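You operate a simulated robot arm through the tools that you are given. There is no shell and no other tool.

Carry out the task below with a simulated robot arm. There is one attempt and no reset: what you move stays moved.

JOB
Square the ragged red bundle in the jogger, using the stop block for its size.
Fine: the ticket on the grey mat gives the size; seat the block in the jogger's bore, run the jogger till the edges are even, switch off, leave the bundle in.

Only the result counts: the job must be done as asked and must still hold three seconds after the hand-in. Knocking over, shifting, dropping, spilling or breaking anything else fails it.

ROBOT AND FRAMES
A 7-joint arm with a two-finger parallel gripper, fixed in place. Base frame: the origin is at the foot of the arm, x ahead of it, y to its left, z up. Readings come in cm, degrees, newtons and seconds.
With the tool pointing down near the work surface it reaches from about 32 to 74 cm from the base axis. Its first joint turns from -115.0 to 115.0 degrees. Payload 3.91 kg.
Tool frame: the origin (TCP) lies between the finger pads and is the grasp point; the fingertips stand 3 cm ahead of it; z points along the fingers, y is the line along which they close. Largest opening 11 cm; finger width 2, thickness 1; the body of the gripper, 4.8 by 11.2 cm, starts 5.5 cm behind the TCP.
Orientation is told as [roll, pitch, yaw] about the base's x, y, z axes, in that order, counted from this pose: with the fingers straight down and closing along the base's y, the tool's x points along the base's -x, its y along +y and its z along -z.

CONTROLS
- The arm moves only by the tool nudge_tool. Its argument "steps" is a list of rows, each a list of 7 numbers: the shift along the tool's x, y, z in units of 50 mm (1.0 is 50 mm), then the turn, a rotation vector about the tool's x, y, z in units of 8 degrees (1.0 is 8 degrees), then the gripper command, from -1 (fully open) to 1 (shut), values between in proportion. In form: [[x, y, z, wx, wy, wz, gripper], ...]. A call has 1 to 20 rows; each row shifts and turns the commanded pose from where the row before left it, along the tool's axes as they then stand. A call with a number of a shift or a turn outside -1 to 1 is refused whole. Each row takes 0.2 s and may step no farther than 5 cm and 8.6 degrees from the row before; otherwise, or with a gripper value out of range, the whole call is refused. Where a pose cannot be reached the arm comes as near as it can. A force on the tool above 70 N (or 10 N above the force at the start of the call, whichever is more), or a blocked arm, ends the call early, and 0.2 s more pass. Each finger travels about 10.8 cm/s and halts on what it meets, pressing with about 24 N; the grip force reading is that of the motor and also rises with nothing between the fingers. The clock runs only during rows and for 0.2 s after the last one: add rows that do not move to give the fingers time. It gives the time, the measured TCP pose, the force on the tool (base axes), the opening and the grip force at its end, in the units of the frame above (readings bear some noise), with the torque about the TCP (base axes, N m) and any sound that the robot's microphone picked up, and new pictures: "views" is both (left out), scene, wrist or none.
- Cameras (640 x 400 px; columns grow to the right, rows downward): "scene" is fixed at [40.15, -65.04, 156.97]; the picture's right is [0.99, -0.11, 0.00], its down [-0.06, -0.54, -0.84] and it looks along [0.09, 0.83, -0.54] (base axes); focal length 346 px, centre (320, 200). "wrist" rides on the gripper at [7.2, 1.7, -10.3] in the tool frame; the picture's right is [-0.23, 0.97, 0.00], its down [-0.76, -0.18, -0.62] and it looks along [-0.61, -0.14, 0.78] (tool axes); focal length 222 px, centre (320, 200). There is no depth. A picture from a camera that has moved, and an enlarged one, comes with that camera's place and axes in the base frame and with its lens.
- raise_lower(by): slides the trunk up (or, below 0, down) by that many cm; the arm rides with it, the base frame stays. It gives what a move gives, with no picture.
- enlarge(camera, box): a new picture of the part [left, top, right, bottom] of that camera's present view, enlarged. The clock stands still meanwhile.
- job_done(): hands the job in; it is judged then, once.

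Nothing tells you positions but the pictures and the camera data. Unless the task says otherwise, let go and move clear before handing in.

The tools are called after "Request:" as name(argument=value, ...) on one line, values as JSON. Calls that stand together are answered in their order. nudge_tool: Moves the arm, as the interface text tells. Its arguments: {"type":"object","properties":{"steps":{"type":"array","items":{"type":"array","items":{"type":"number"}}},"views":{"type":"string","enum":["both","scene","wrist","none"]}},"required":["steps"]} The other tools are called the same way: raise_lower (by) slides the trunk up or down; enlarge (camera, box) takes an enlarged picture of a part of a camera's view; job_done () hands the job in.

At the start:

```text
time: 0.0
ee_pos: [13.52, 44.88, 118.11]
orientation: [0.0, -0.1, 0.0]
wrist_force: [0.3, -1.2, -0.3]
wrist_torque: [0.01, 0.04, 0.0]
grip_width: 10.99
grasp_force: 0.0
trunk travel left (down, up): [-77.5, 21.5]
```

scene: 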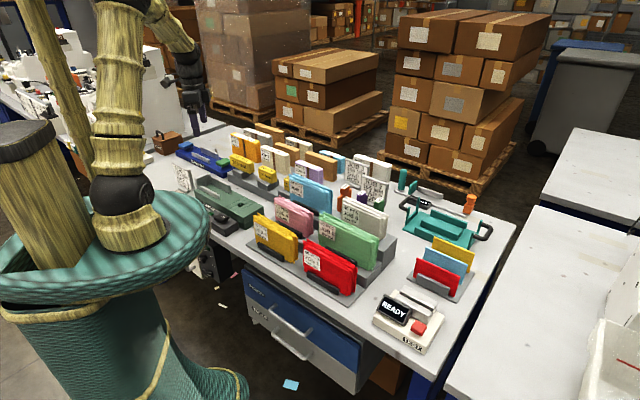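
wrist: 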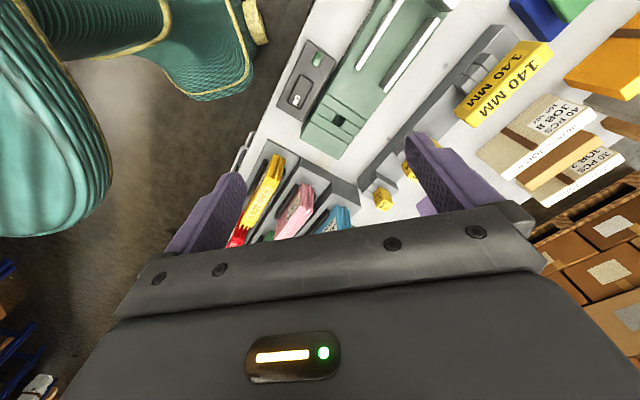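

I see a crowded table with bundles, jogger-like devices and yellow stop blocks. I'll enlarge several parts of the views before I move anything.

Request:
enlarge(camera="scene", box=[160, 120, 320, 220])

Request:
enlarge(camera="scene", box=[230, 180, 390, 300])

Request:
enlarge(camera="scene", box=[360, 170, 520, 360])

Request:
enlarge(camera="wrist", box=[220, 0, 460, 150])

Request:
enlarge(camera="wrist", box=[400, 0, 640, 220])

```text
4.00 times, centred on (240, 170) of scene
camera zoom: at [40.15, -65.04, 156.97], right [0.99, -0.11, 0.0], down [-0.06, -0.54, -0.84], along [0.09, 0.83, -0.54], focal length 1385 px, centre (640, 320)
```

zoom: 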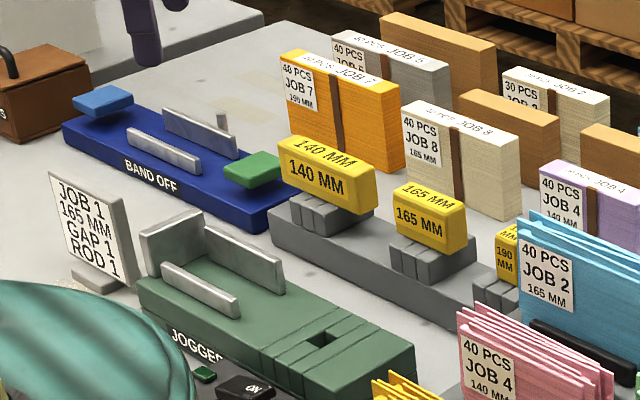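

```text
3.33 times, centred on (310, 240) of scene
camera zoom: at [40.15, -65.04, 156.97], right [0.99, -0.11, 0.0], down [-0.06, -0.54, -0.84], along [0.09, 0.83, -0.54], focal length 1154 px, centre (353, 67)
```

zoom: 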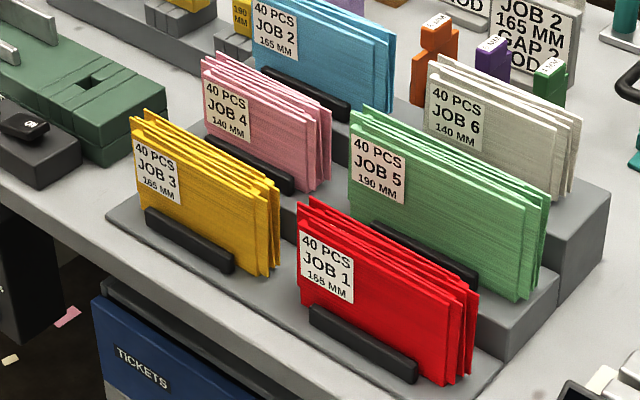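

```text
2.11 times, centred on (440, 265) of scene
camera zoom: at [40.15, -65.04, 156.97], right [0.99, -0.11, 0.0], down [-0.06, -0.54, -0.84], along [0.09, 0.83, -0.54], focal length 729 px, centre (67, 63)
```

zoom: 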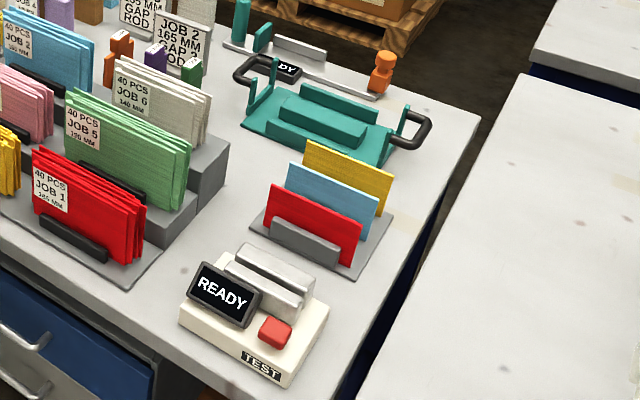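

```text
2.67 times, centred on (340, 75) of wrist
camera zoom: at [6.25, 46.38, 128.49], right [0.23, 0.97, 0.0], down [0.76, -0.18, 0.62], along [0.61, -0.14, -0.78], focal length 592 px, centre (267, 533)
```

zoom: 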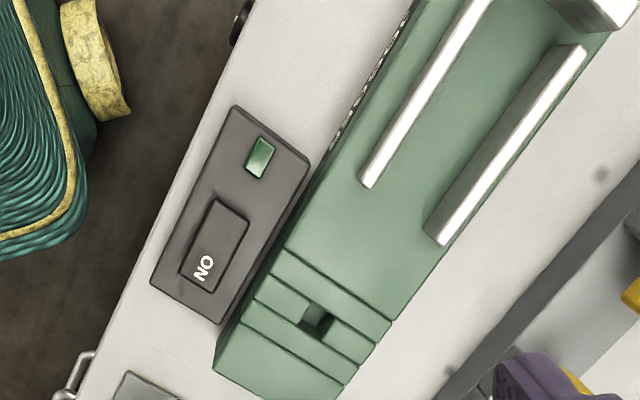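

```text
1.82 times, centred on (520, 110) of wrist
camera zoom: at [6.25, 46.38, 128.49], right [0.23, 0.97, 0.0], down [0.76, -0.18, 0.62], along [0.61, -0.14, -0.78], focal length 404 px, centre (-44, 364)
```

zoom: 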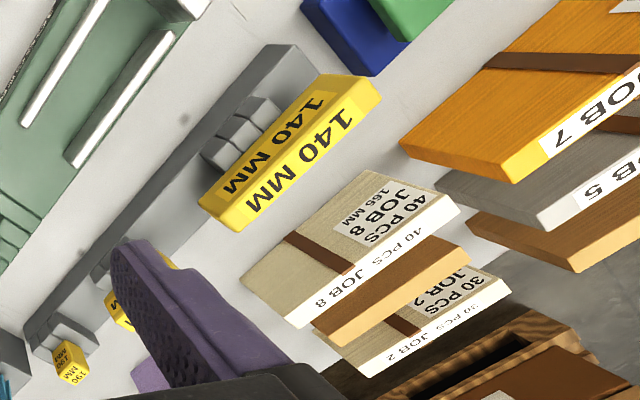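

There are two tickets and three yellow stop blocks in view. I'll look closer at the tickets, the labels and the mats.

Request:
enlarge(camera="scene", box=[165, 155, 265, 235])

Request:
enlarge(camera="scene", box=[320, 150, 440, 230])

Request:
enlarge(camera="scene", box=[295, 225, 365, 305])

Request:
enlarge(camera="scene", box=[220, 145, 320, 205])

Request:
enlarge(camera="scene", box=[385, 165, 505, 245])

Request:
enlarge(camera="scene", box=[190, 200, 270, 260])

```text
5.00 times, centred on (215, 195) of scene
camera zoom: at [40.15, -65.04, 156.97], right [0.99, -0.11, 0.0], down [-0.06, -0.54, -0.84], along [0.09, 0.83, -0.54], focal length 1731 px, centre (845, 225)
```

zoom: 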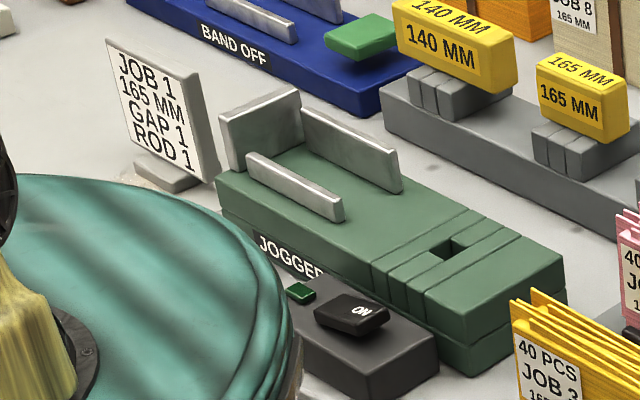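

```text
5.00 times, centred on (380, 190) of scene
camera zoom: at [40.15, -65.04, 156.97], right [0.99, -0.11, 0.0], down [-0.06, -0.54, -0.84], along [0.09, 0.83, -0.54], focal length 1731 px, centre (20, 250)
```

zoom: 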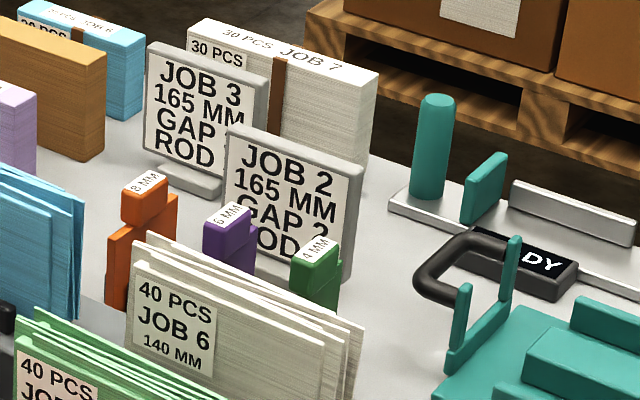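

```text
5.00 times, centred on (330, 265) of scene
camera zoom: at [40.15, -65.04, 156.97], right [0.99, -0.11, 0.0], down [-0.06, -0.54, -0.84], along [0.09, 0.83, -0.54], focal length 1731 px, centre (270, -125)
```

zoom: 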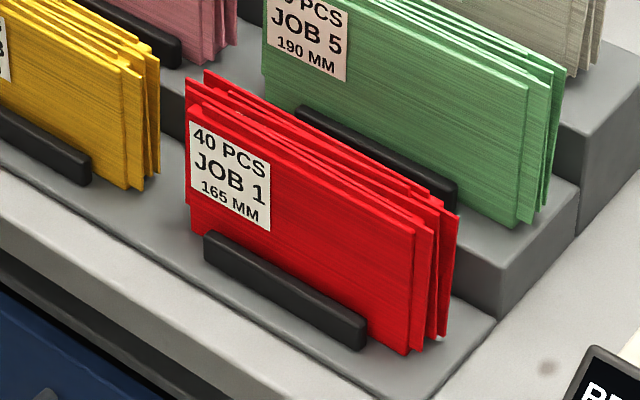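

```text
6.40 times, centred on (270, 175) of scene
camera zoom: at [40.15, -65.04, 156.97], right [0.99, -0.11, 0.0], down [-0.06, -0.54, -0.84], along [0.09, 0.83, -0.54], focal length 2216 px, centre (640, 360)
```

zoom: 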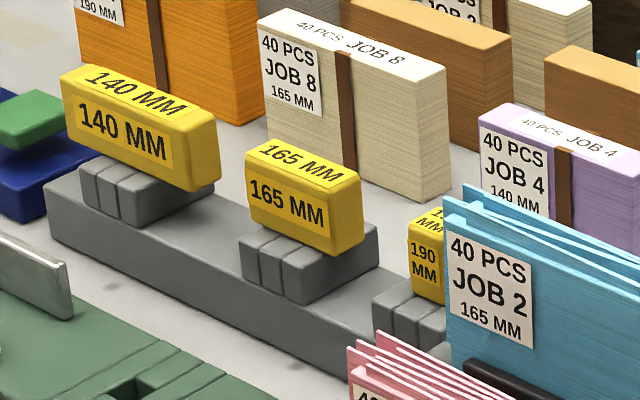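

```text
5.00 times, centred on (445, 205) of scene
camera zoom: at [40.15, -65.04, 156.97], right [0.99, -0.11, 0.0], down [-0.06, -0.54, -0.84], along [0.09, 0.83, -0.54], focal length 1731 px, centre (-305, 175)
```

zoom: 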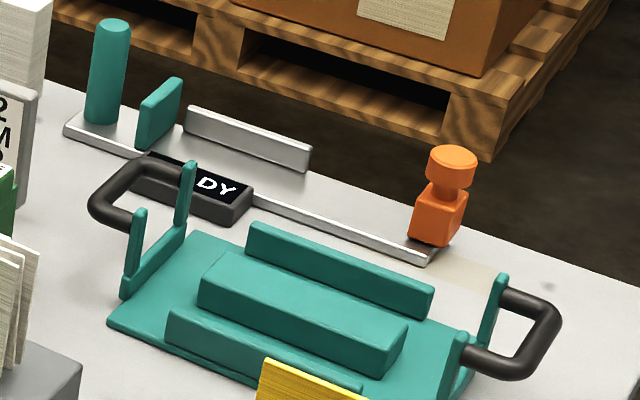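

```text
6.67 times, centred on (230, 230) of scene
camera zoom: at [40.15, -65.04, 156.97], right [0.99, -0.11, 0.0], down [-0.06, -0.54, -0.84], along [0.09, 0.83, -0.54], focal length 2308 px, centre (920, 0)
```

zoom: 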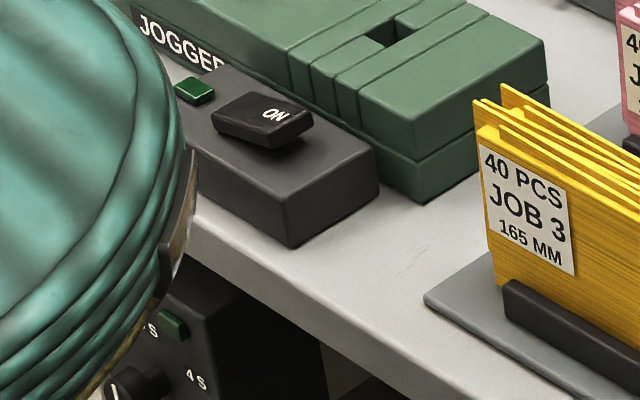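

I now see three tickets, and Job 1's stands near the jogger. I'll check the camera geometry against the gripper itself before planning.

Request:
enlarge(camera="scene", box=[150, 60, 250, 160])

Request:
enlarge(camera="wrist", box=[150, 100, 480, 260])

```text
4.00 times, centred on (200, 110) of scene
camera zoom: at [40.15, -65.04, 156.97], right [0.99, -0.11, 0.0], down [-0.06, -0.54, -0.84], along [0.09, 0.83, -0.54], focal length 1385 px, centre (800, 560)
```

zoom: 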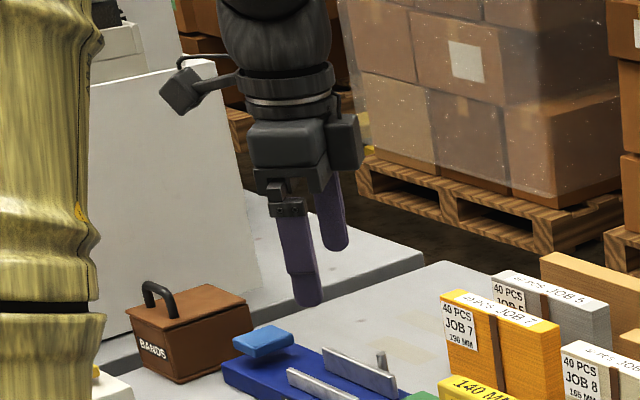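

```text
1.94 times, centred on (315, 180) of wrist
camera zoom: at [6.25, 46.38, 128.49], right [0.23, 0.97, 0.0], down [0.76, -0.18, 0.62], along [0.61, -0.14, -0.78], focal length 431 px, centre (330, 239)
```

zoom: 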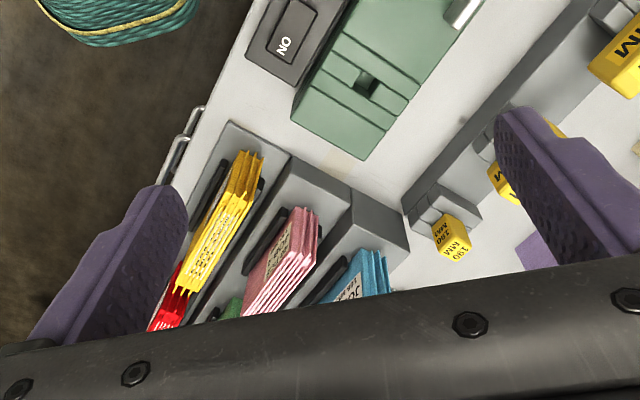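

The gripper shows up about 30 px off where I'd compute it. I'll make a known free-space move to calibrate both cameras.

Request:
nudge_tool(steps=[[-1, 0, 0, 0, 0, 0, -1], [-1, 0, 0, 0, 0, 0, -1], [0, 0, 0, 0, 0, 0, -1]])

Request:
enlarge(camera="scene", box=[200, 60, 300, 160])

```text
time: 0.8
ee_pos: [23.33, 44.81, 118.08]
orientation: [0.0, 0.0, 0.1]
wrist_force: [-0.1, 0.1, 0.2]
wrist_torque: [-0.01, -0.01, 0.03]
grip_width: 11.02
grasp_force: 0.0
trunk travel left (down, up): [-77.5, 21.5]
camera wrist: at [16.23, 46.32, 128.47], right [0.23, 0.97, 0.0], down [0.76, -0.18, 0.62], along [0.61, -0.14, -0.78], focal length 222 px, centre (320, 200)
```

scene: 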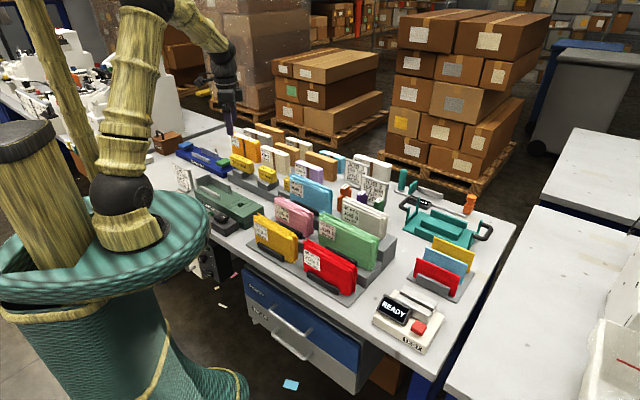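
wrist: 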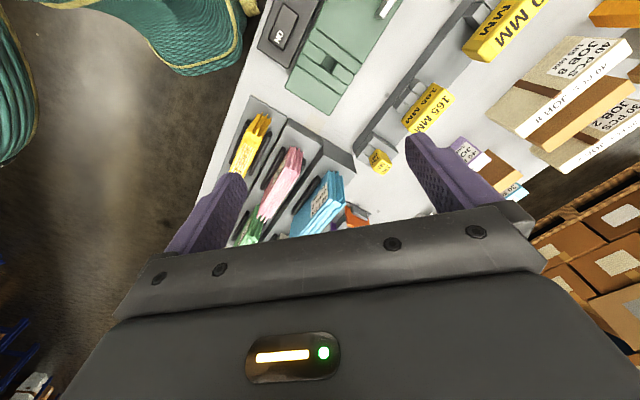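

```text
4.00 times, centred on (250, 110) of scene
camera zoom: at [40.15, -65.04, 156.97], right [0.99, -0.11, 0.0], down [-0.06, -0.54, -0.84], along [0.09, 0.83, -0.54], focal length 1385 px, centre (600, 560)
```

zoom: 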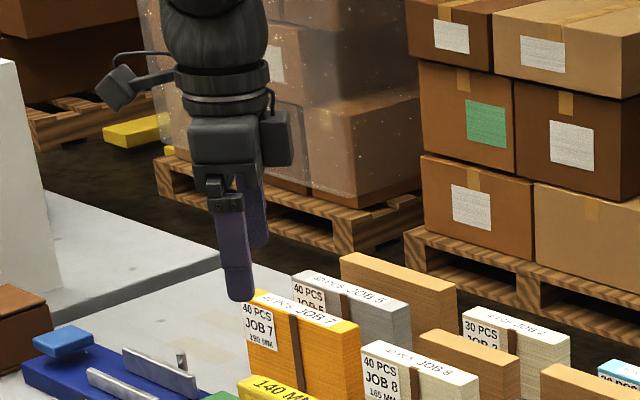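

I had misread the zoom scaling, and the cameras do agree with the arm. The table stands at about z 78, rotated about -42°, with the bore near (22.5, 47, 83). Next I'll look at the details.

Request:
enlarge(camera="wrist", box=[340, 0, 500, 100])

Request:
enlarge(camera="wrist", box=[340, 70, 500, 170])

Request:
enlarge(camera="wrist", box=[230, 0, 390, 100])

Request:
enlarge(camera="wrist", box=[200, 110, 360, 210])

Request:
enlarge(camera="scene", box=[170, 145, 250, 195])

Request:
enlarge(camera="scene", box=[190, 230, 300, 300])

```text
4.00 times, centred on (420, 50) of wrist
camera zoom: at [16.23, 46.32, 128.47], right [0.23, 0.97, 0.0], down [0.76, -0.18, 0.62], along [0.61, -0.14, -0.78], focal length 888 px, centre (-80, 800)
```

zoom: 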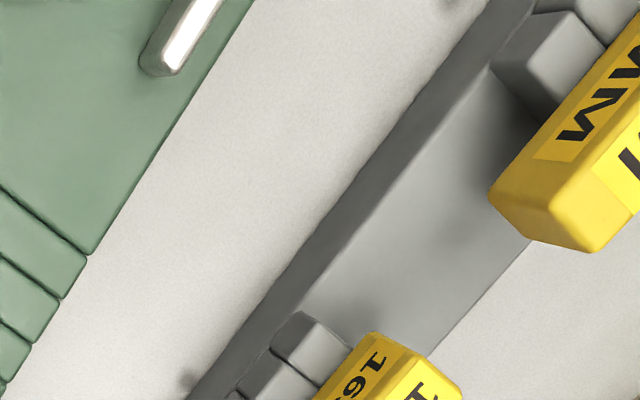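

```text
4.00 times, centred on (420, 120) of wrist
camera zoom: at [16.23, 46.32, 128.47], right [0.23, 0.97, 0.0], down [0.76, -0.18, 0.62], along [0.61, -0.14, -0.78], focal length 888 px, centre (-80, 520)
```

zoom: 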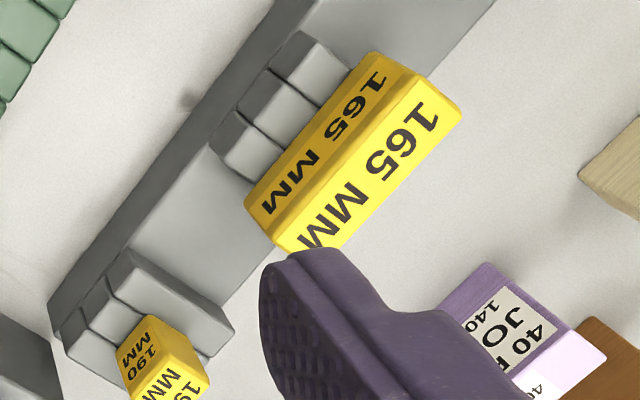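

```text
4.00 times, centred on (310, 50) of wrist
camera zoom: at [16.23, 46.32, 128.47], right [0.23, 0.97, 0.0], down [0.76, -0.18, 0.62], along [0.61, -0.14, -0.78], focal length 888 px, centre (360, 800)
```

zoom: 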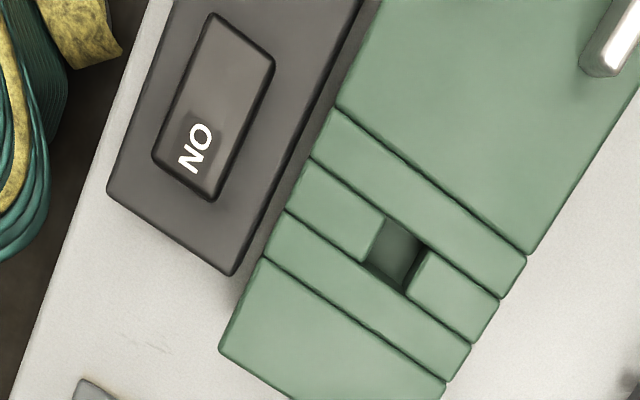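

```text
4.00 times, centred on (280, 160) of wrist
camera zoom: at [16.23, 46.32, 128.47], right [0.23, 0.97, 0.0], down [0.76, -0.18, 0.62], along [0.61, -0.14, -0.78], focal length 888 px, centre (480, 360)
```

zoom: 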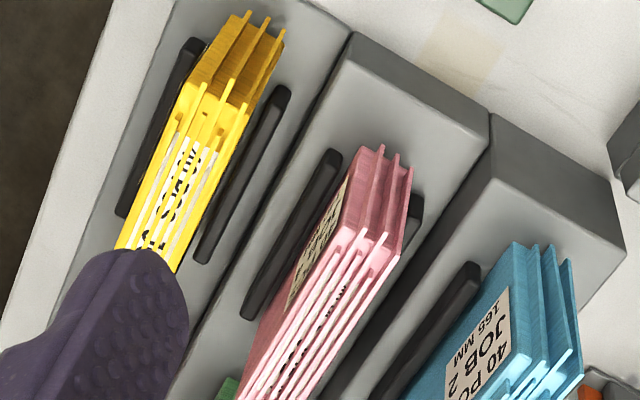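

```text
8.00 times, centred on (210, 170) of scene
camera zoom: at [40.15, -65.04, 156.97], right [0.99, -0.11, 0.0], down [-0.06, -0.54, -0.84], along [0.09, 0.83, -0.54], focal length 2770 px, centre (1200, 440)
```

zoom: 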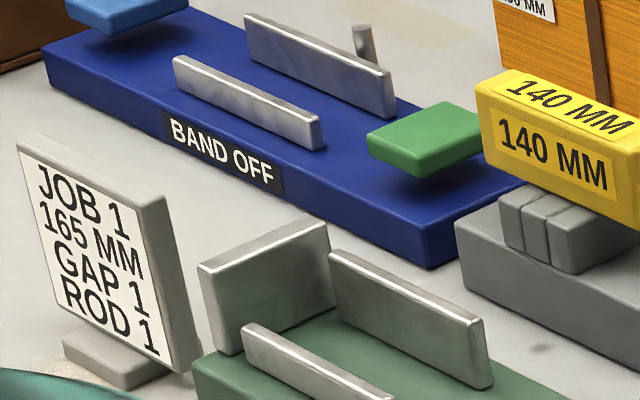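

```text
5.71 times, centred on (245, 265) of scene
camera zoom: at [40.15, -65.04, 156.97], right [0.99, -0.11, 0.0], down [-0.06, -0.54, -0.84], along [0.09, 0.83, -0.54], focal length 1978 px, centre (749, -171)
```

zoom: 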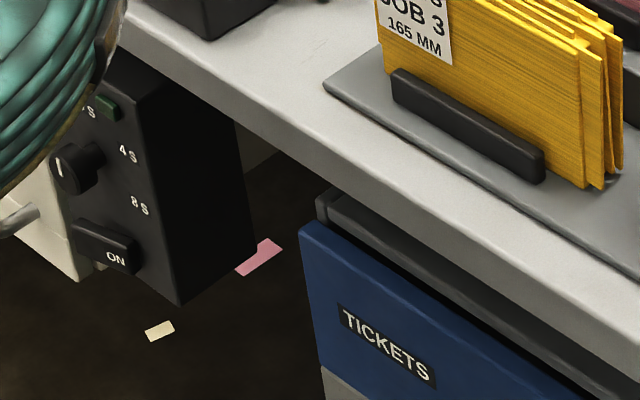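

Job 1's ticket stands left of the jogger, but I haven't found the grey mat yet. I'll turn the wrist camera toward that area.

Request:
nudge_tool(steps=[[0.5, 0, 0, 0, 0, -1, -1], [0.5, 0, 0, 0, 0, -1, -1], [0.5, 0, 0, 0, 0, -1, -1], [0, 0, -0.2, 0, 0, -1, -1], [0, 0, -0.2, 0, 0, -1, -1], [0, 0, -0.2, 0, 0, -1, -1], [0, 0, -0.2, 0, 0, -1, -1], [0, 0, 0, 0, 0, -1, -1], [0, 0, 0, 0, 0, 0, -1]])

```text
time: 2.8
ee_pos: [15.99, 43.79, 122.26]
orientation: [0.0, 0.1, 64.2]
wrist_force: [0.1, 0.0, 0.3]
wrist_torque: [0.0, -0.01, 0.03]
grip_width: 11.01
grasp_force: 0.1
trunk travel left (down, up): [-77.5, 21.5]
camera wrist: at [11.42, 37.89, 132.48], right [-0.78, 0.63, 0.0], down [0.49, 0.61, 0.62], along [0.39, 0.48, -0.78], focal length 222 px, centre (320, 200)
```

scene: 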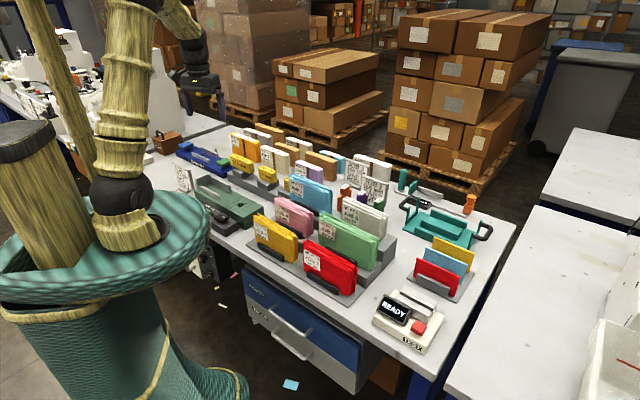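
wrist: 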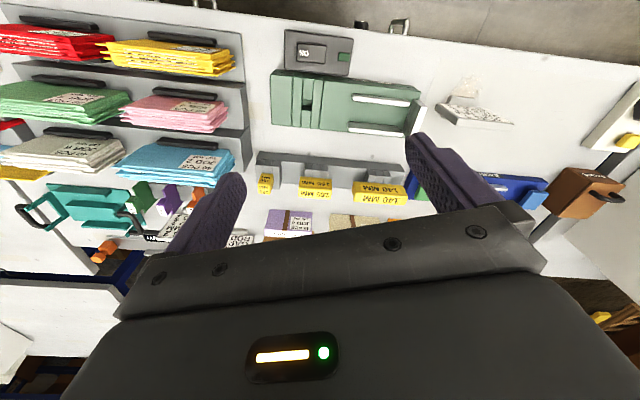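

The whole table is in view from this side. I'll zoom on the Job 1 ticket, the other tickets and the far-left machine.

Request:
enlarge(camera="wrist", box=[420, 50, 640, 187])

Request:
enlarge(camera="wrist", box=[260, 20, 420, 120])

Request:
enlarge(camera="wrist", box=[0, 0, 240, 150])

Request:
enlarge(camera="wrist", box=[100, 170, 340, 320])

Request:
enlarge(camera="wrist", box=[240, 130, 420, 242])

Request:
enlarge(camera="scene", box=[0, 50, 200, 175])

```text
2.91 times, centred on (530, 118) of wrist
camera zoom: at [11.42, 37.89, 132.48], right [-0.78, 0.63, 0.0], down [0.49, 0.61, 0.62], along [0.39, 0.48, -0.78], focal length 646 px, centre (-291, 437)
```

zoom: 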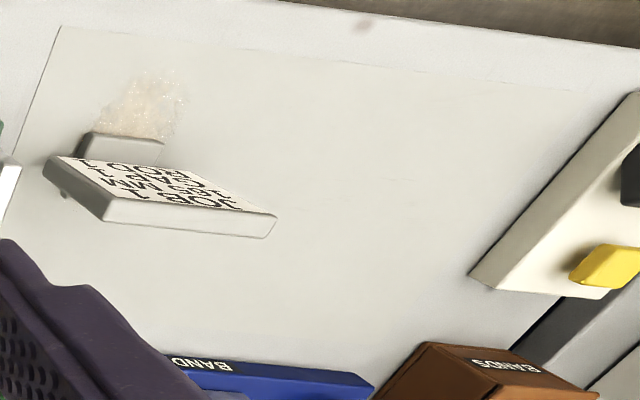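

```text
4.00 times, centred on (340, 70) of wrist
camera zoom: at [11.42, 37.89, 132.48], right [-0.78, 0.63, 0.0], down [0.49, 0.61, 0.62], along [0.39, 0.48, -0.78], focal length 888 px, centre (240, 720)
```

zoom: 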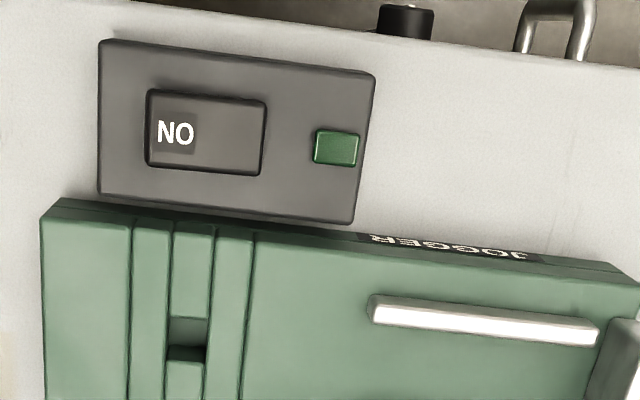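

```text
2.67 times, centred on (120, 75) of wrist
camera zoom: at [11.42, 37.89, 132.48], right [-0.78, 0.63, 0.0], down [0.49, 0.61, 0.62], along [0.39, 0.48, -0.78], focal length 592 px, centre (853, 533)
```

zoom: 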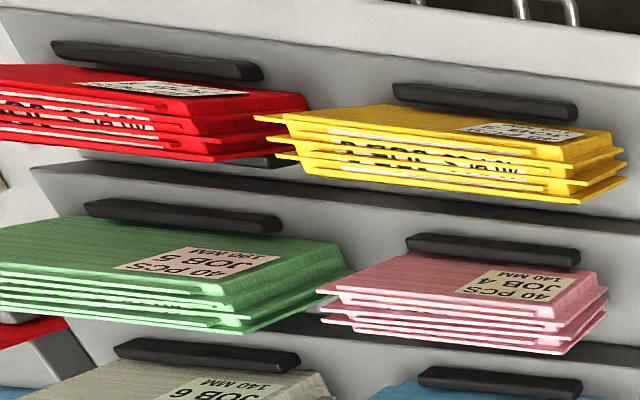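

```text
2.67 times, centred on (220, 245) of wrist
camera zoom: at [11.42, 37.89, 132.48], right [-0.78, 0.63, 0.0], down [0.49, 0.61, 0.62], along [0.39, 0.48, -0.78], focal length 592 px, centre (587, 80)
```

zoom: 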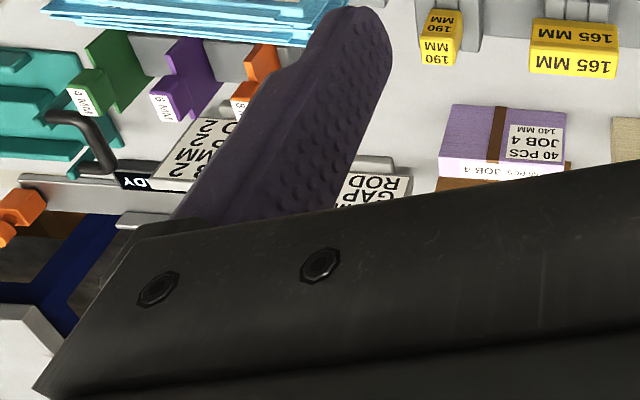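

```text
3.56 times, centred on (330, 186) of wrist
camera zoom: at [11.42, 37.89, 132.48], right [-0.78, 0.63, 0.0], down [0.49, 0.61, 0.62], along [0.39, 0.48, -0.78], focal length 790 px, centre (284, 250)
```

zoom: 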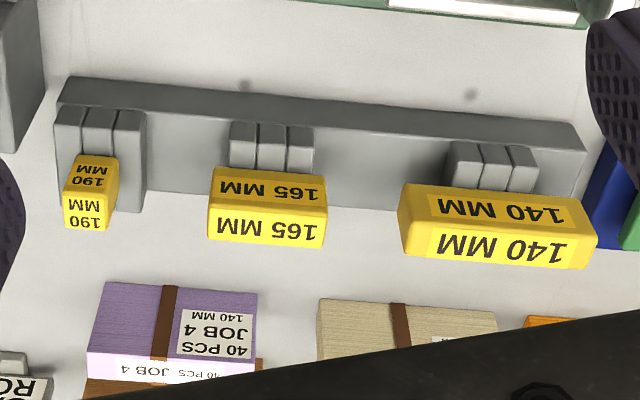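

```text
3.20 times, centred on (100, 112) of scene
camera zoom: at [40.15, -65.04, 156.97], right [0.99, -0.11, 0.0], down [-0.06, -0.54, -0.84], along [0.09, 0.83, -0.54], focal length 1108 px, centre (1024, 480)
```

zoom: 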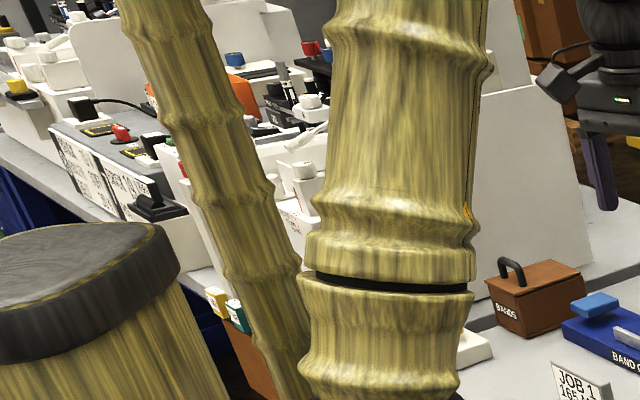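

Job 1's ticket is on a pale grey mat and reads 165 MM, which matches the red bundle's label. I'll align the tool to the table at yaw -45° and look at the red bundle from above.

Request:
nudge_tool(steps=[[0, 0, 0, 0, 0, 1, -1], [0, 0, 0, 0, 0, 1, -1], [0, 0, 0, 0, 0, 1, -1], [0, 0, 0, 0, 0, 1, -1], [0, 0, 0, 0, 0, 1, -1], [0, 0, 0, 0, 0, 1, -1], [0, 0, 0, 0, 0, 1, -1], [0, 0, 0, 0, 0, 1, -1], [0, 0, 0, 0, 0, 1, -1], [0, 0, 0, 0, 0, 1, -1], [0, 0, 0, 0, 0, 1, -1], [0, 0, 0, 0, 0, 1, -1], [0, 0, 0, 0, 0, 1, -1], [0, 0, 0, 0, 0, 0.65, -1], [0, 0, 0, 0, 0, 0, -1]])

Request:
nudge_tool(steps=[[-0.8, 0, 0, 0, 0, 0, -1], [-0.8, 0, 0, 0, 0, 0, -1], [-0.8, 0, 0, 0, 0, 0, -1], [-0.8, 0, 0, 0, 0, 0, -1], [-0.8, 0, 0, 0, 0, 0, -1], [-0.8, 0, 0, 0, 0, 0, -1], [-0.8, 0, 0, 0, 0, 0, -1], [-0.8, 0, 0, 0, 0, 0, -1], [-0.8, 0.4, 0, 0, 0, 0, -1], [0, 0, 0, 0, 0, 0, -1]])

Request:
enlarge(camera="wrist", box=[80, 0, 400, 200])

```text
time: 6.0
ee_pos: [16.02, 43.84, 122.12]
orientation: [0.0, 0.0, -45.3]
wrist_force: [0.6, -0.8, 0.8]
wrist_torque: [-0.02, 0.0, 0.01]
grip_width: 10.99
grasp_force: 0.1
trunk travel left (down, up): [-77.5, 21.5]
camera wrist: at [12.2, 50.01, 132.48], right [0.85, 0.52, 0.0], down [0.41, -0.67, 0.62], along [0.33, -0.53, -0.78], focal length 222 px, centre (320, 200)
```

scene: 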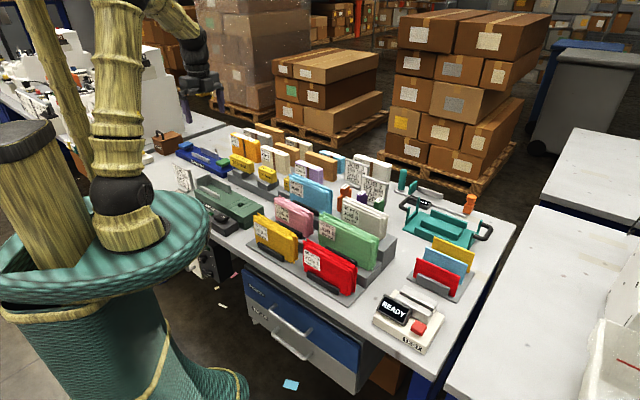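
wrist: 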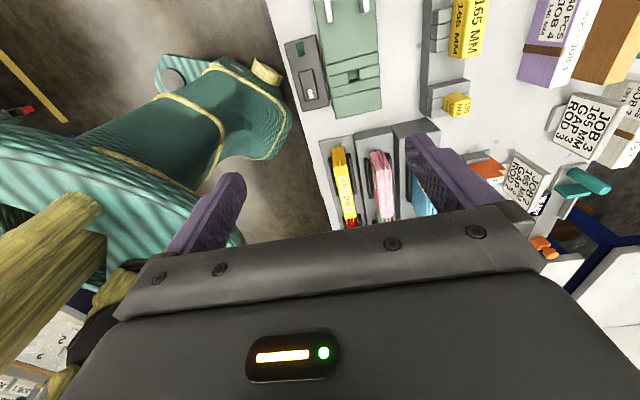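

```text
time: 8.2
ee_pos: [42.71, 19.5, 122.14]
orientation: [0.0, 0.0, -45.1]
wrist_force: [0.1, -0.4, 0.3]
wrist_torque: [0.03, -0.02, -0.03]
grip_width: 11.03
grasp_force: 0.0
trunk travel left (down, up): [-77.5, 21.5]
camera wrist: at [38.89, 25.8, 132.5], right [0.85, 0.53, 0.0], down [0.41, -0.67, 0.62], along [0.33, -0.53, -0.78], focal length 222 px, centre (320, 200)
```

scene: 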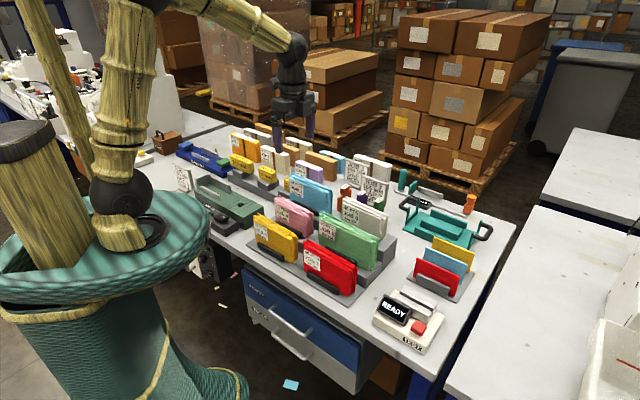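
wrist: 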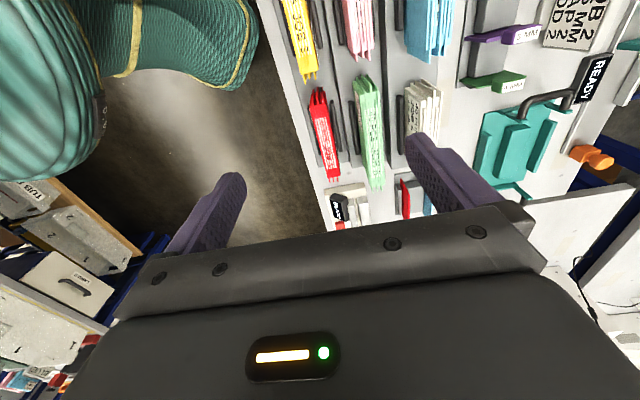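

```text
2.00 times, centred on (240, 100) of wrist
camera zoom: at [38.89, 25.8, 132.5], right [0.85, 0.53, 0.0], down [0.41, -0.67, 0.62], along [0.33, -0.53, -0.78], focal length 444 px, centre (480, 400)
```

zoom: 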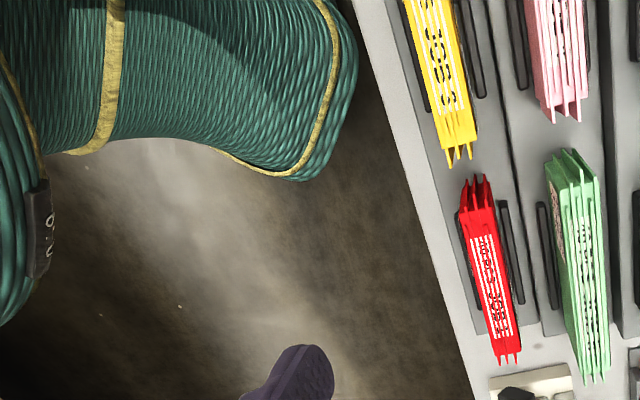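

The red bundle is clearly visible from above. I'll zoom in to measure its ends, thickness and the gap around it.

Request:
enlarge(camera="wrist", box=[260, 70, 420, 170])

Request:
enlarge(camera="wrist", box=[290, 80, 350, 117])

Request:
enlarge(camera="wrist", box=[300, 145, 360, 183])

```text
4.00 times, centred on (340, 120) of wrist
camera zoom: at [38.89, 25.8, 132.5], right [0.85, 0.53, 0.0], down [0.41, -0.67, 0.62], along [0.33, -0.53, -0.78], focal length 888 px, centre (240, 520)
```

zoom: 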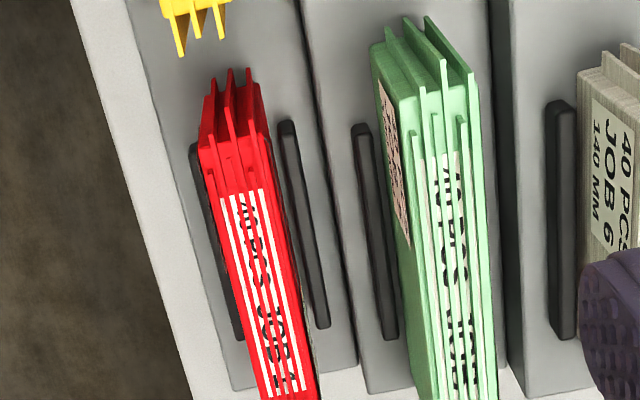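

```text
10.67 times, centred on (320, 98) of wrist
camera zoom: at [38.89, 25.8, 132.5], right [0.85, 0.53, 0.0], down [0.41, -0.67, 0.62], along [0.33, -0.53, -0.78], focal length 2369 px, centre (320, 1283)
```

zoom: 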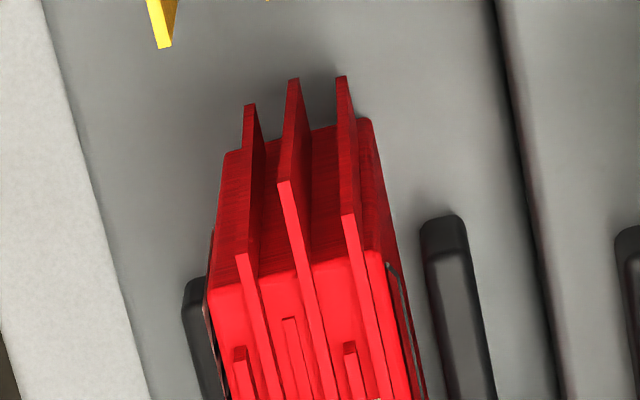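

```text
10.53 times, centred on (330, 164) of wrist
camera zoom: at [38.89, 25.8, 132.5], right [0.85, 0.53, 0.0], down [0.41, -0.67, 0.62], along [0.33, -0.53, -0.78], focal length 2338 px, centre (215, 579)
```

zoom: 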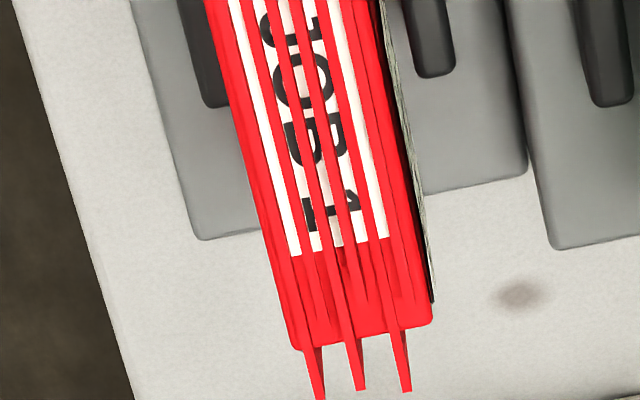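

The bundle's core is about 16.5 × 3.2 × 9.5 cm, centred near (50.8, 9.3), with top at z about 88.4. Next I'll move over the 165 block for a closer look.

Request:
nudge_tool(steps=[[0.81, 0.4, 0, 0, 0, 0, -1], [0.81, 0.4, 0, 0, 0, 0, -1], [0.81, 0.4, 0, 0, 0, 0, -1], [0.81, 0.4, 0, 0, 0, 0, -1], [0.81, 0.4, 0, 0, 0, 0, -1], [0.81, 0.4, 0, 0, 0, 0, -1], [0.81, 0.4, 0, 0, 0, 0, -1], [0.81, 0.4, 0, 0, 0, 0, -1], [0.81, 0.4, 0, 0, 0, 0, -1], [0.81, 0.4, 0, 0, 0, 0, -1], [0, 0, 0, 0, 0, 0, -1], [0, 0, 0, 0, 0, 0, -1]])

Request:
raise_lower(by=-15)

Request:
nudge_tool(steps=[[0, 0, 0, 0, 0, 0, -1]])

```text
time: 10.8
ee_pos: [28.49, 62.5, 121.89]
orientation: [-0.2, -0.1, -45.2]
wrist_force: [0.6, 0.5, -0.1]
wrist_torque: [-0.01, 0.0, 0.01]
grip_width: 11.01
grasp_force: 0.1
trunk travel left (down, up): [-77.5, 21.5]
camera wrist: at [24.6, 68.8, 132.31], right [0.85, 0.53, 0.0], down [0.41, -0.66, 0.62], along [0.33, -0.53, -0.78], focal length 222 px, centre (320, 200)
```

scene: 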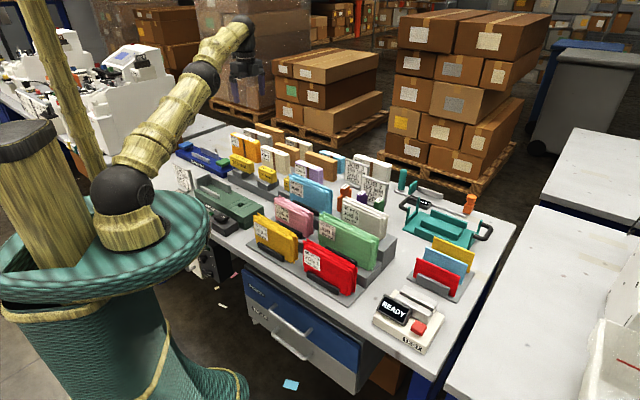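
wrist: 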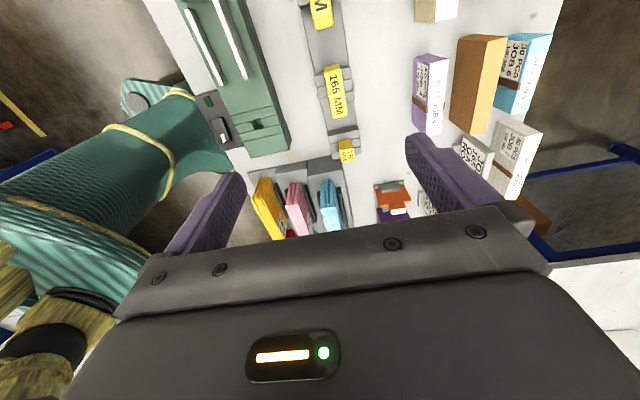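

```text
time: 12.6
ee_pos: [28.32, 62.31, 107.09]
orientation: [-0.1, 0.0, -45.2]
wrist_force: [-0.4, 0.1, -1.1]
wrist_torque: [0.04, -0.01, -0.03]
grip_width: 11.0
grasp_force: 0.1
trunk travel left (down, up): [-62.5, 36.5]
```

```text
time: 12.9
ee_pos: [28.36, 62.43, 107.1]
orientation: [0.0, 0.0, -45.3]
wrist_force: [0.1, 1.4, -0.1]
wrist_torque: [0.04, 0.01, 0.02]
grip_width: 11.0
grasp_force: 0.0
trunk travel left (down, up): [-62.5, 36.5]
camera wrist: at [24.57, 68.6, 117.5], right [0.85, 0.53, 0.0], down [0.41, -0.67, 0.62], along [0.33, -0.53, -0.78], focal length 222 px, centre (320, 200)
```

scene: 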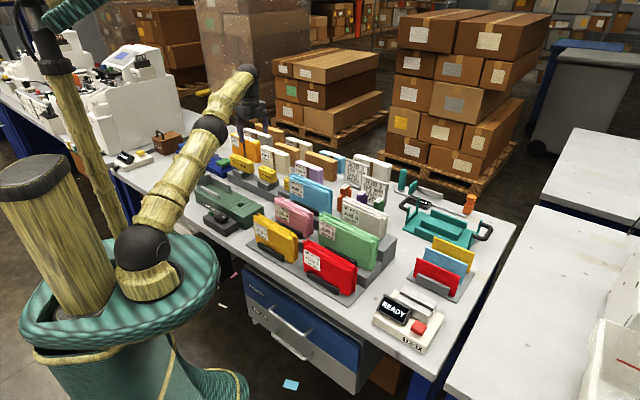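
wrist: 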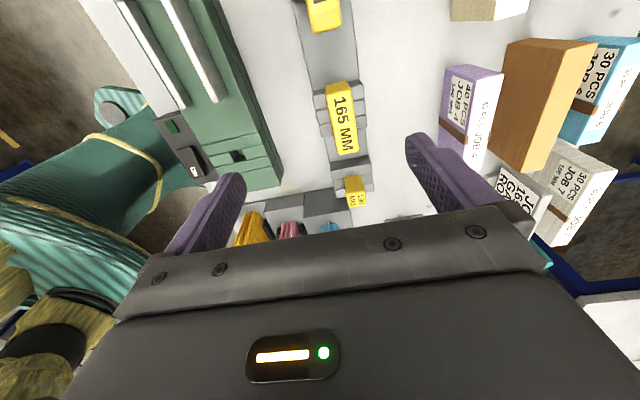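

The 165 block is straight ahead. I'll zoom in to triangulate it, and the jogger too.

Request:
enlarge(camera="wrist", box=[290, 70, 410, 145])

Request:
enlarge(camera="wrist", box=[290, 130, 410, 205])

Request:
enlarge(camera="wrist", box=[110, 0, 290, 112])

Request:
enlarge(camera="wrist", box=[150, 100, 290, 188])

Request:
enlarge(camera="scene", box=[220, 140, 300, 190])

```text
5.33 times, centred on (350, 108) of wrist
camera zoom: at [24.57, 68.6, 117.5], right [0.85, 0.53, 0.0], down [0.41, -0.67, 0.62], along [0.33, -0.53, -0.78], focal length 1185 px, centre (160, 693)
```

zoom: 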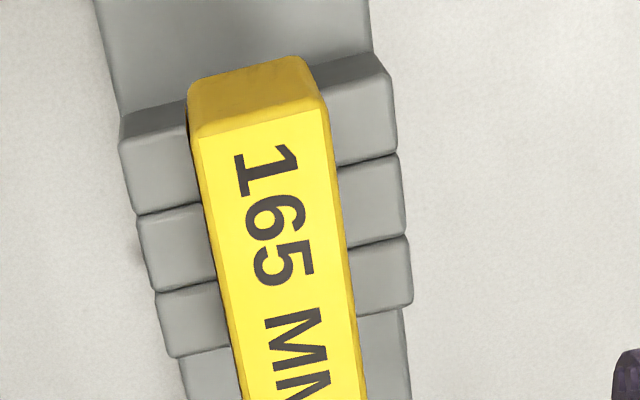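

```text
5.33 times, centred on (350, 168) of wrist
camera zoom: at [24.57, 68.6, 117.5], right [0.85, 0.53, 0.0], down [0.41, -0.67, 0.62], along [0.33, -0.53, -0.78], focal length 1185 px, centre (160, 373)
```

zoom: 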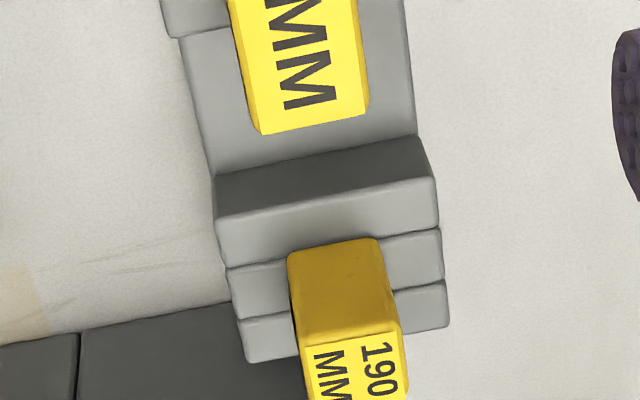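

```text
3.56 times, centred on (200, 56) of wrist
camera zoom: at [24.57, 68.6, 117.5], right [0.85, 0.53, 0.0], down [0.41, -0.67, 0.62], along [0.33, -0.53, -0.78], focal length 790 px, centre (747, 712)
```

zoom: 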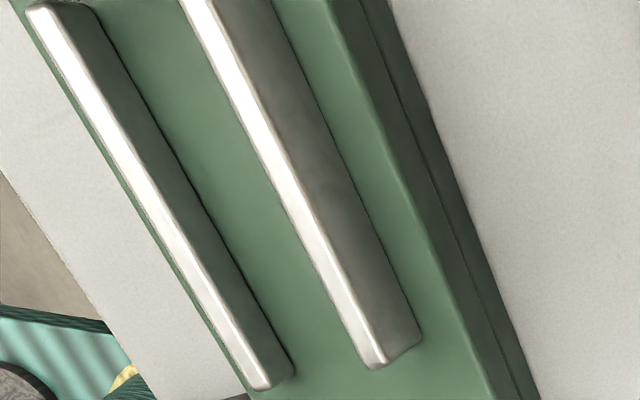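

```text
4.55 times, centred on (220, 144) of wrist
camera zoom: at [24.57, 68.6, 117.5], right [0.85, 0.53, 0.0], down [0.41, -0.67, 0.62], along [0.33, -0.53, -0.78], focal length 1010 px, centre (774, 454)
```

zoom: 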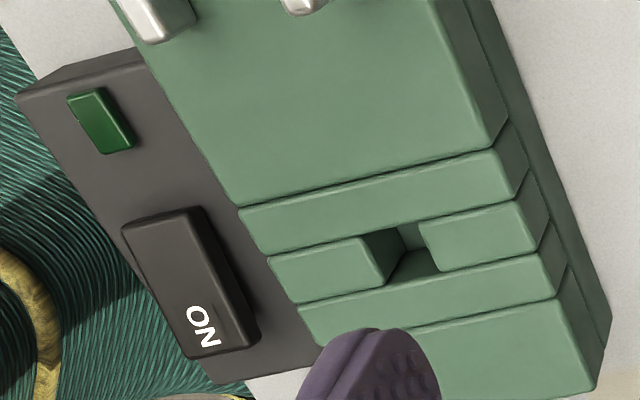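

```text
8.00 times, centred on (260, 165) of scene
camera zoom: at [40.15, -65.04, 156.97], right [0.99, -0.11, 0.0], down [-0.06, -0.54, -0.84], along [0.09, 0.83, -0.54], focal length 2770 px, centre (800, 480)
```

zoom: 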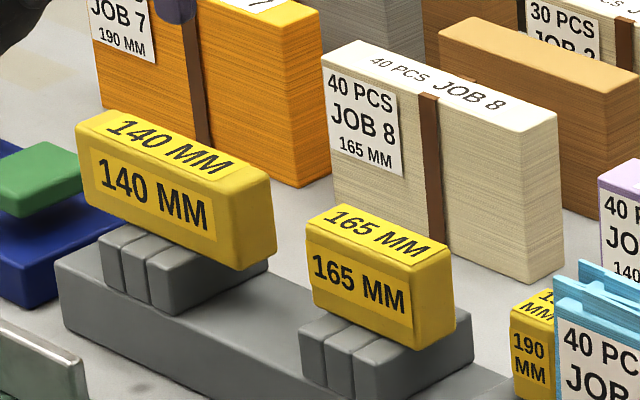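

Measurements agree: the 165 block's top is centred at (32.4, 61.7, 90.5), and the bore is at (22.0, 46.5, 83.8). I'll move above the block and check alignment.

Request:
nudge_tool(steps=[[-0.335, 0.234, 0, 0, 0, 0, -0.27], [-0.34, 0.234, 0, 0, 0, 0, -0.27], [0, 0, 0.7, 0, 0, 0, -0.27], [0, 0, 0.7, 0, 0, 0, -0.27], [0, 0, 0.6, 0, 0, 0, -0.27], [0, 0, 0, 0, 0, 0, -0.27], [0, 0, 0, 0, 0, 0, -0.27]])

Request:
enlarge(camera="scene", box=[210, 110, 330, 185])

Request:
enlarge(camera="wrist", box=[200, 100, 440, 250])

```text
time: 14.6
ee_pos: [32.24, 60.97, 96.93]
orientation: [-0.1, 0.0, -45.2]
wrist_force: [-0.4, 0.1, -0.6]
wrist_torque: [0.02, -0.01, 0.02]
grip_width: 6.98
grasp_force: 0.0
out of reach, approached as far as the arm can: row 1, 2
trunk travel left (down, up): [-62.5, 36.5]
camera wrist: at [28.39, 67.16, 107.24], right [0.85, 0.53, 0.0], down [0.41, -0.67, 0.62], along [0.33, -0.53, -0.78], focal length 222 px, centre (320, 200)
```

scene: 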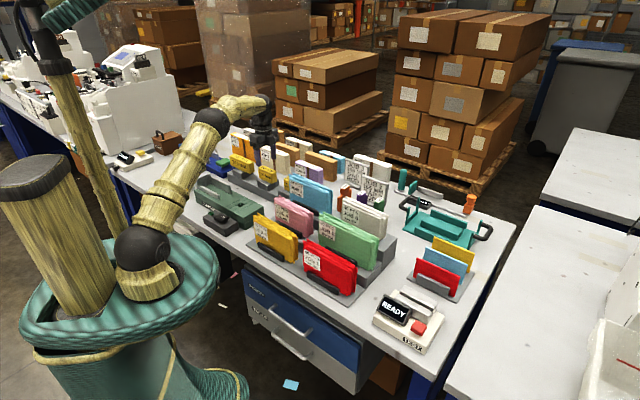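
wrist: 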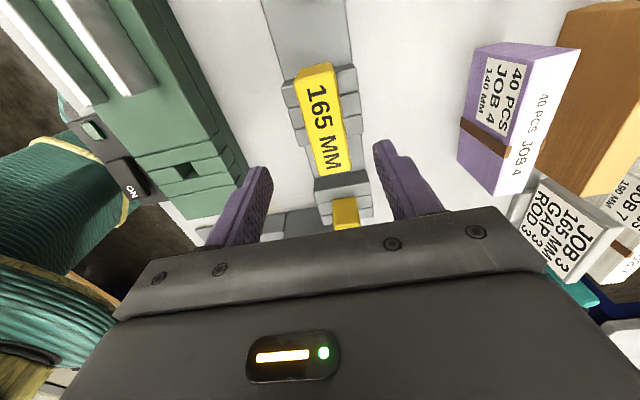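

```text
5.33 times, centred on (270, 148) of scene
camera zoom: at [40.15, -65.04, 156.97], right [0.99, -0.11, 0.0], down [-0.06, -0.54, -0.84], along [0.09, 0.83, -0.54], focal length 1847 px, centre (587, 480)
```

zoom: 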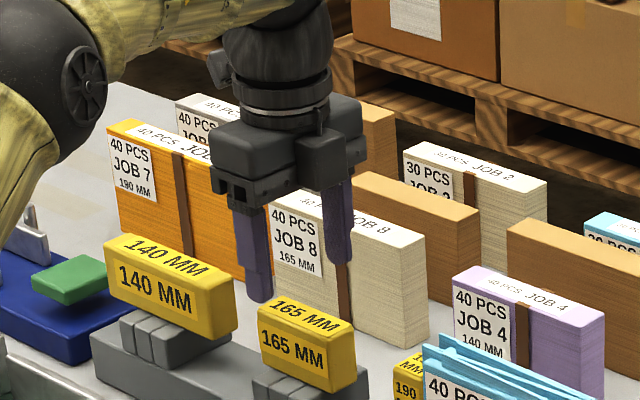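

```text
2.67 times, centred on (320, 175) of wrist
camera zoom: at [28.39, 67.16, 107.24], right [0.85, 0.53, 0.0], down [0.41, -0.67, 0.62], along [0.33, -0.53, -0.78], focal length 592 px, centre (320, 267)
```

zoom: 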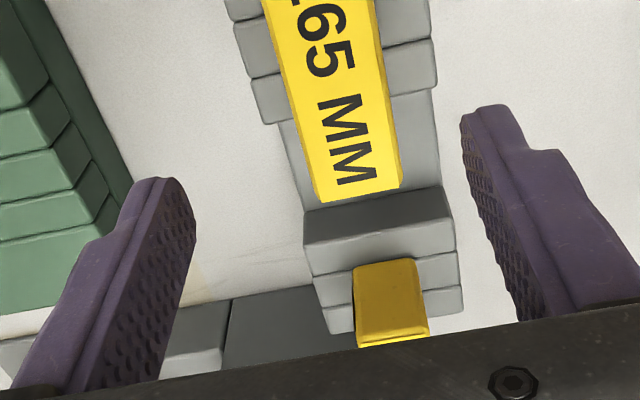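

The arm is near its reach limit, and the fingers sit roughly over the block. I'll measure the offset in this view precisely.

Request:
enlarge(camera="wrist", box=[240, 50, 400, 150])

Request:
enlarge(camera="wrist", box=[260, 130, 380, 205])

```text
4.00 times, centred on (320, 100) of wrist
camera zoom: at [28.39, 67.16, 107.24], right [0.85, 0.53, 0.0], down [0.41, -0.67, 0.62], along [0.33, -0.53, -0.78], focal length 888 px, centre (320, 600)
```

zoom: 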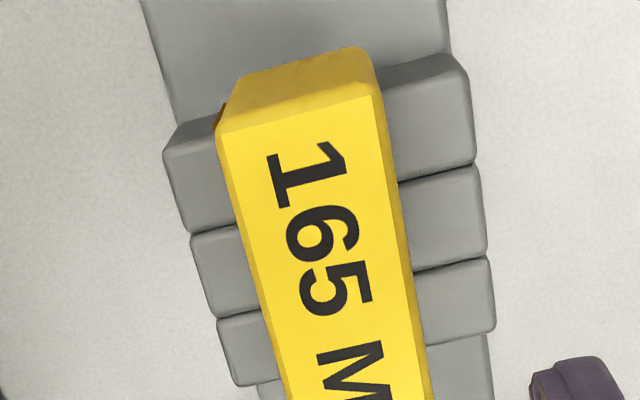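

```text
5.33 times, centred on (320, 168) of wrist
camera zoom: at [28.39, 67.16, 107.24], right [0.85, 0.53, 0.0], down [0.41, -0.67, 0.62], along [0.33, -0.53, -0.78], focal length 1185 px, centre (320, 373)
```

zoom: 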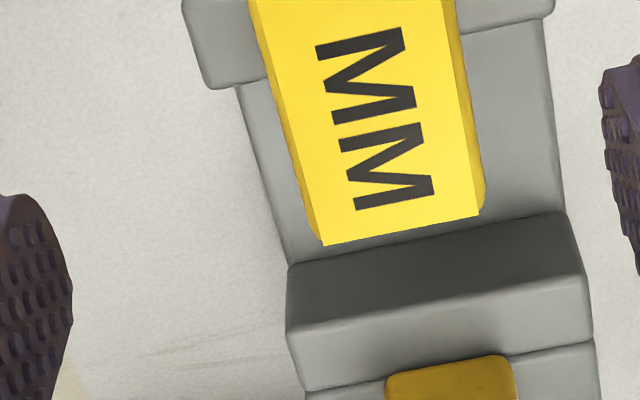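

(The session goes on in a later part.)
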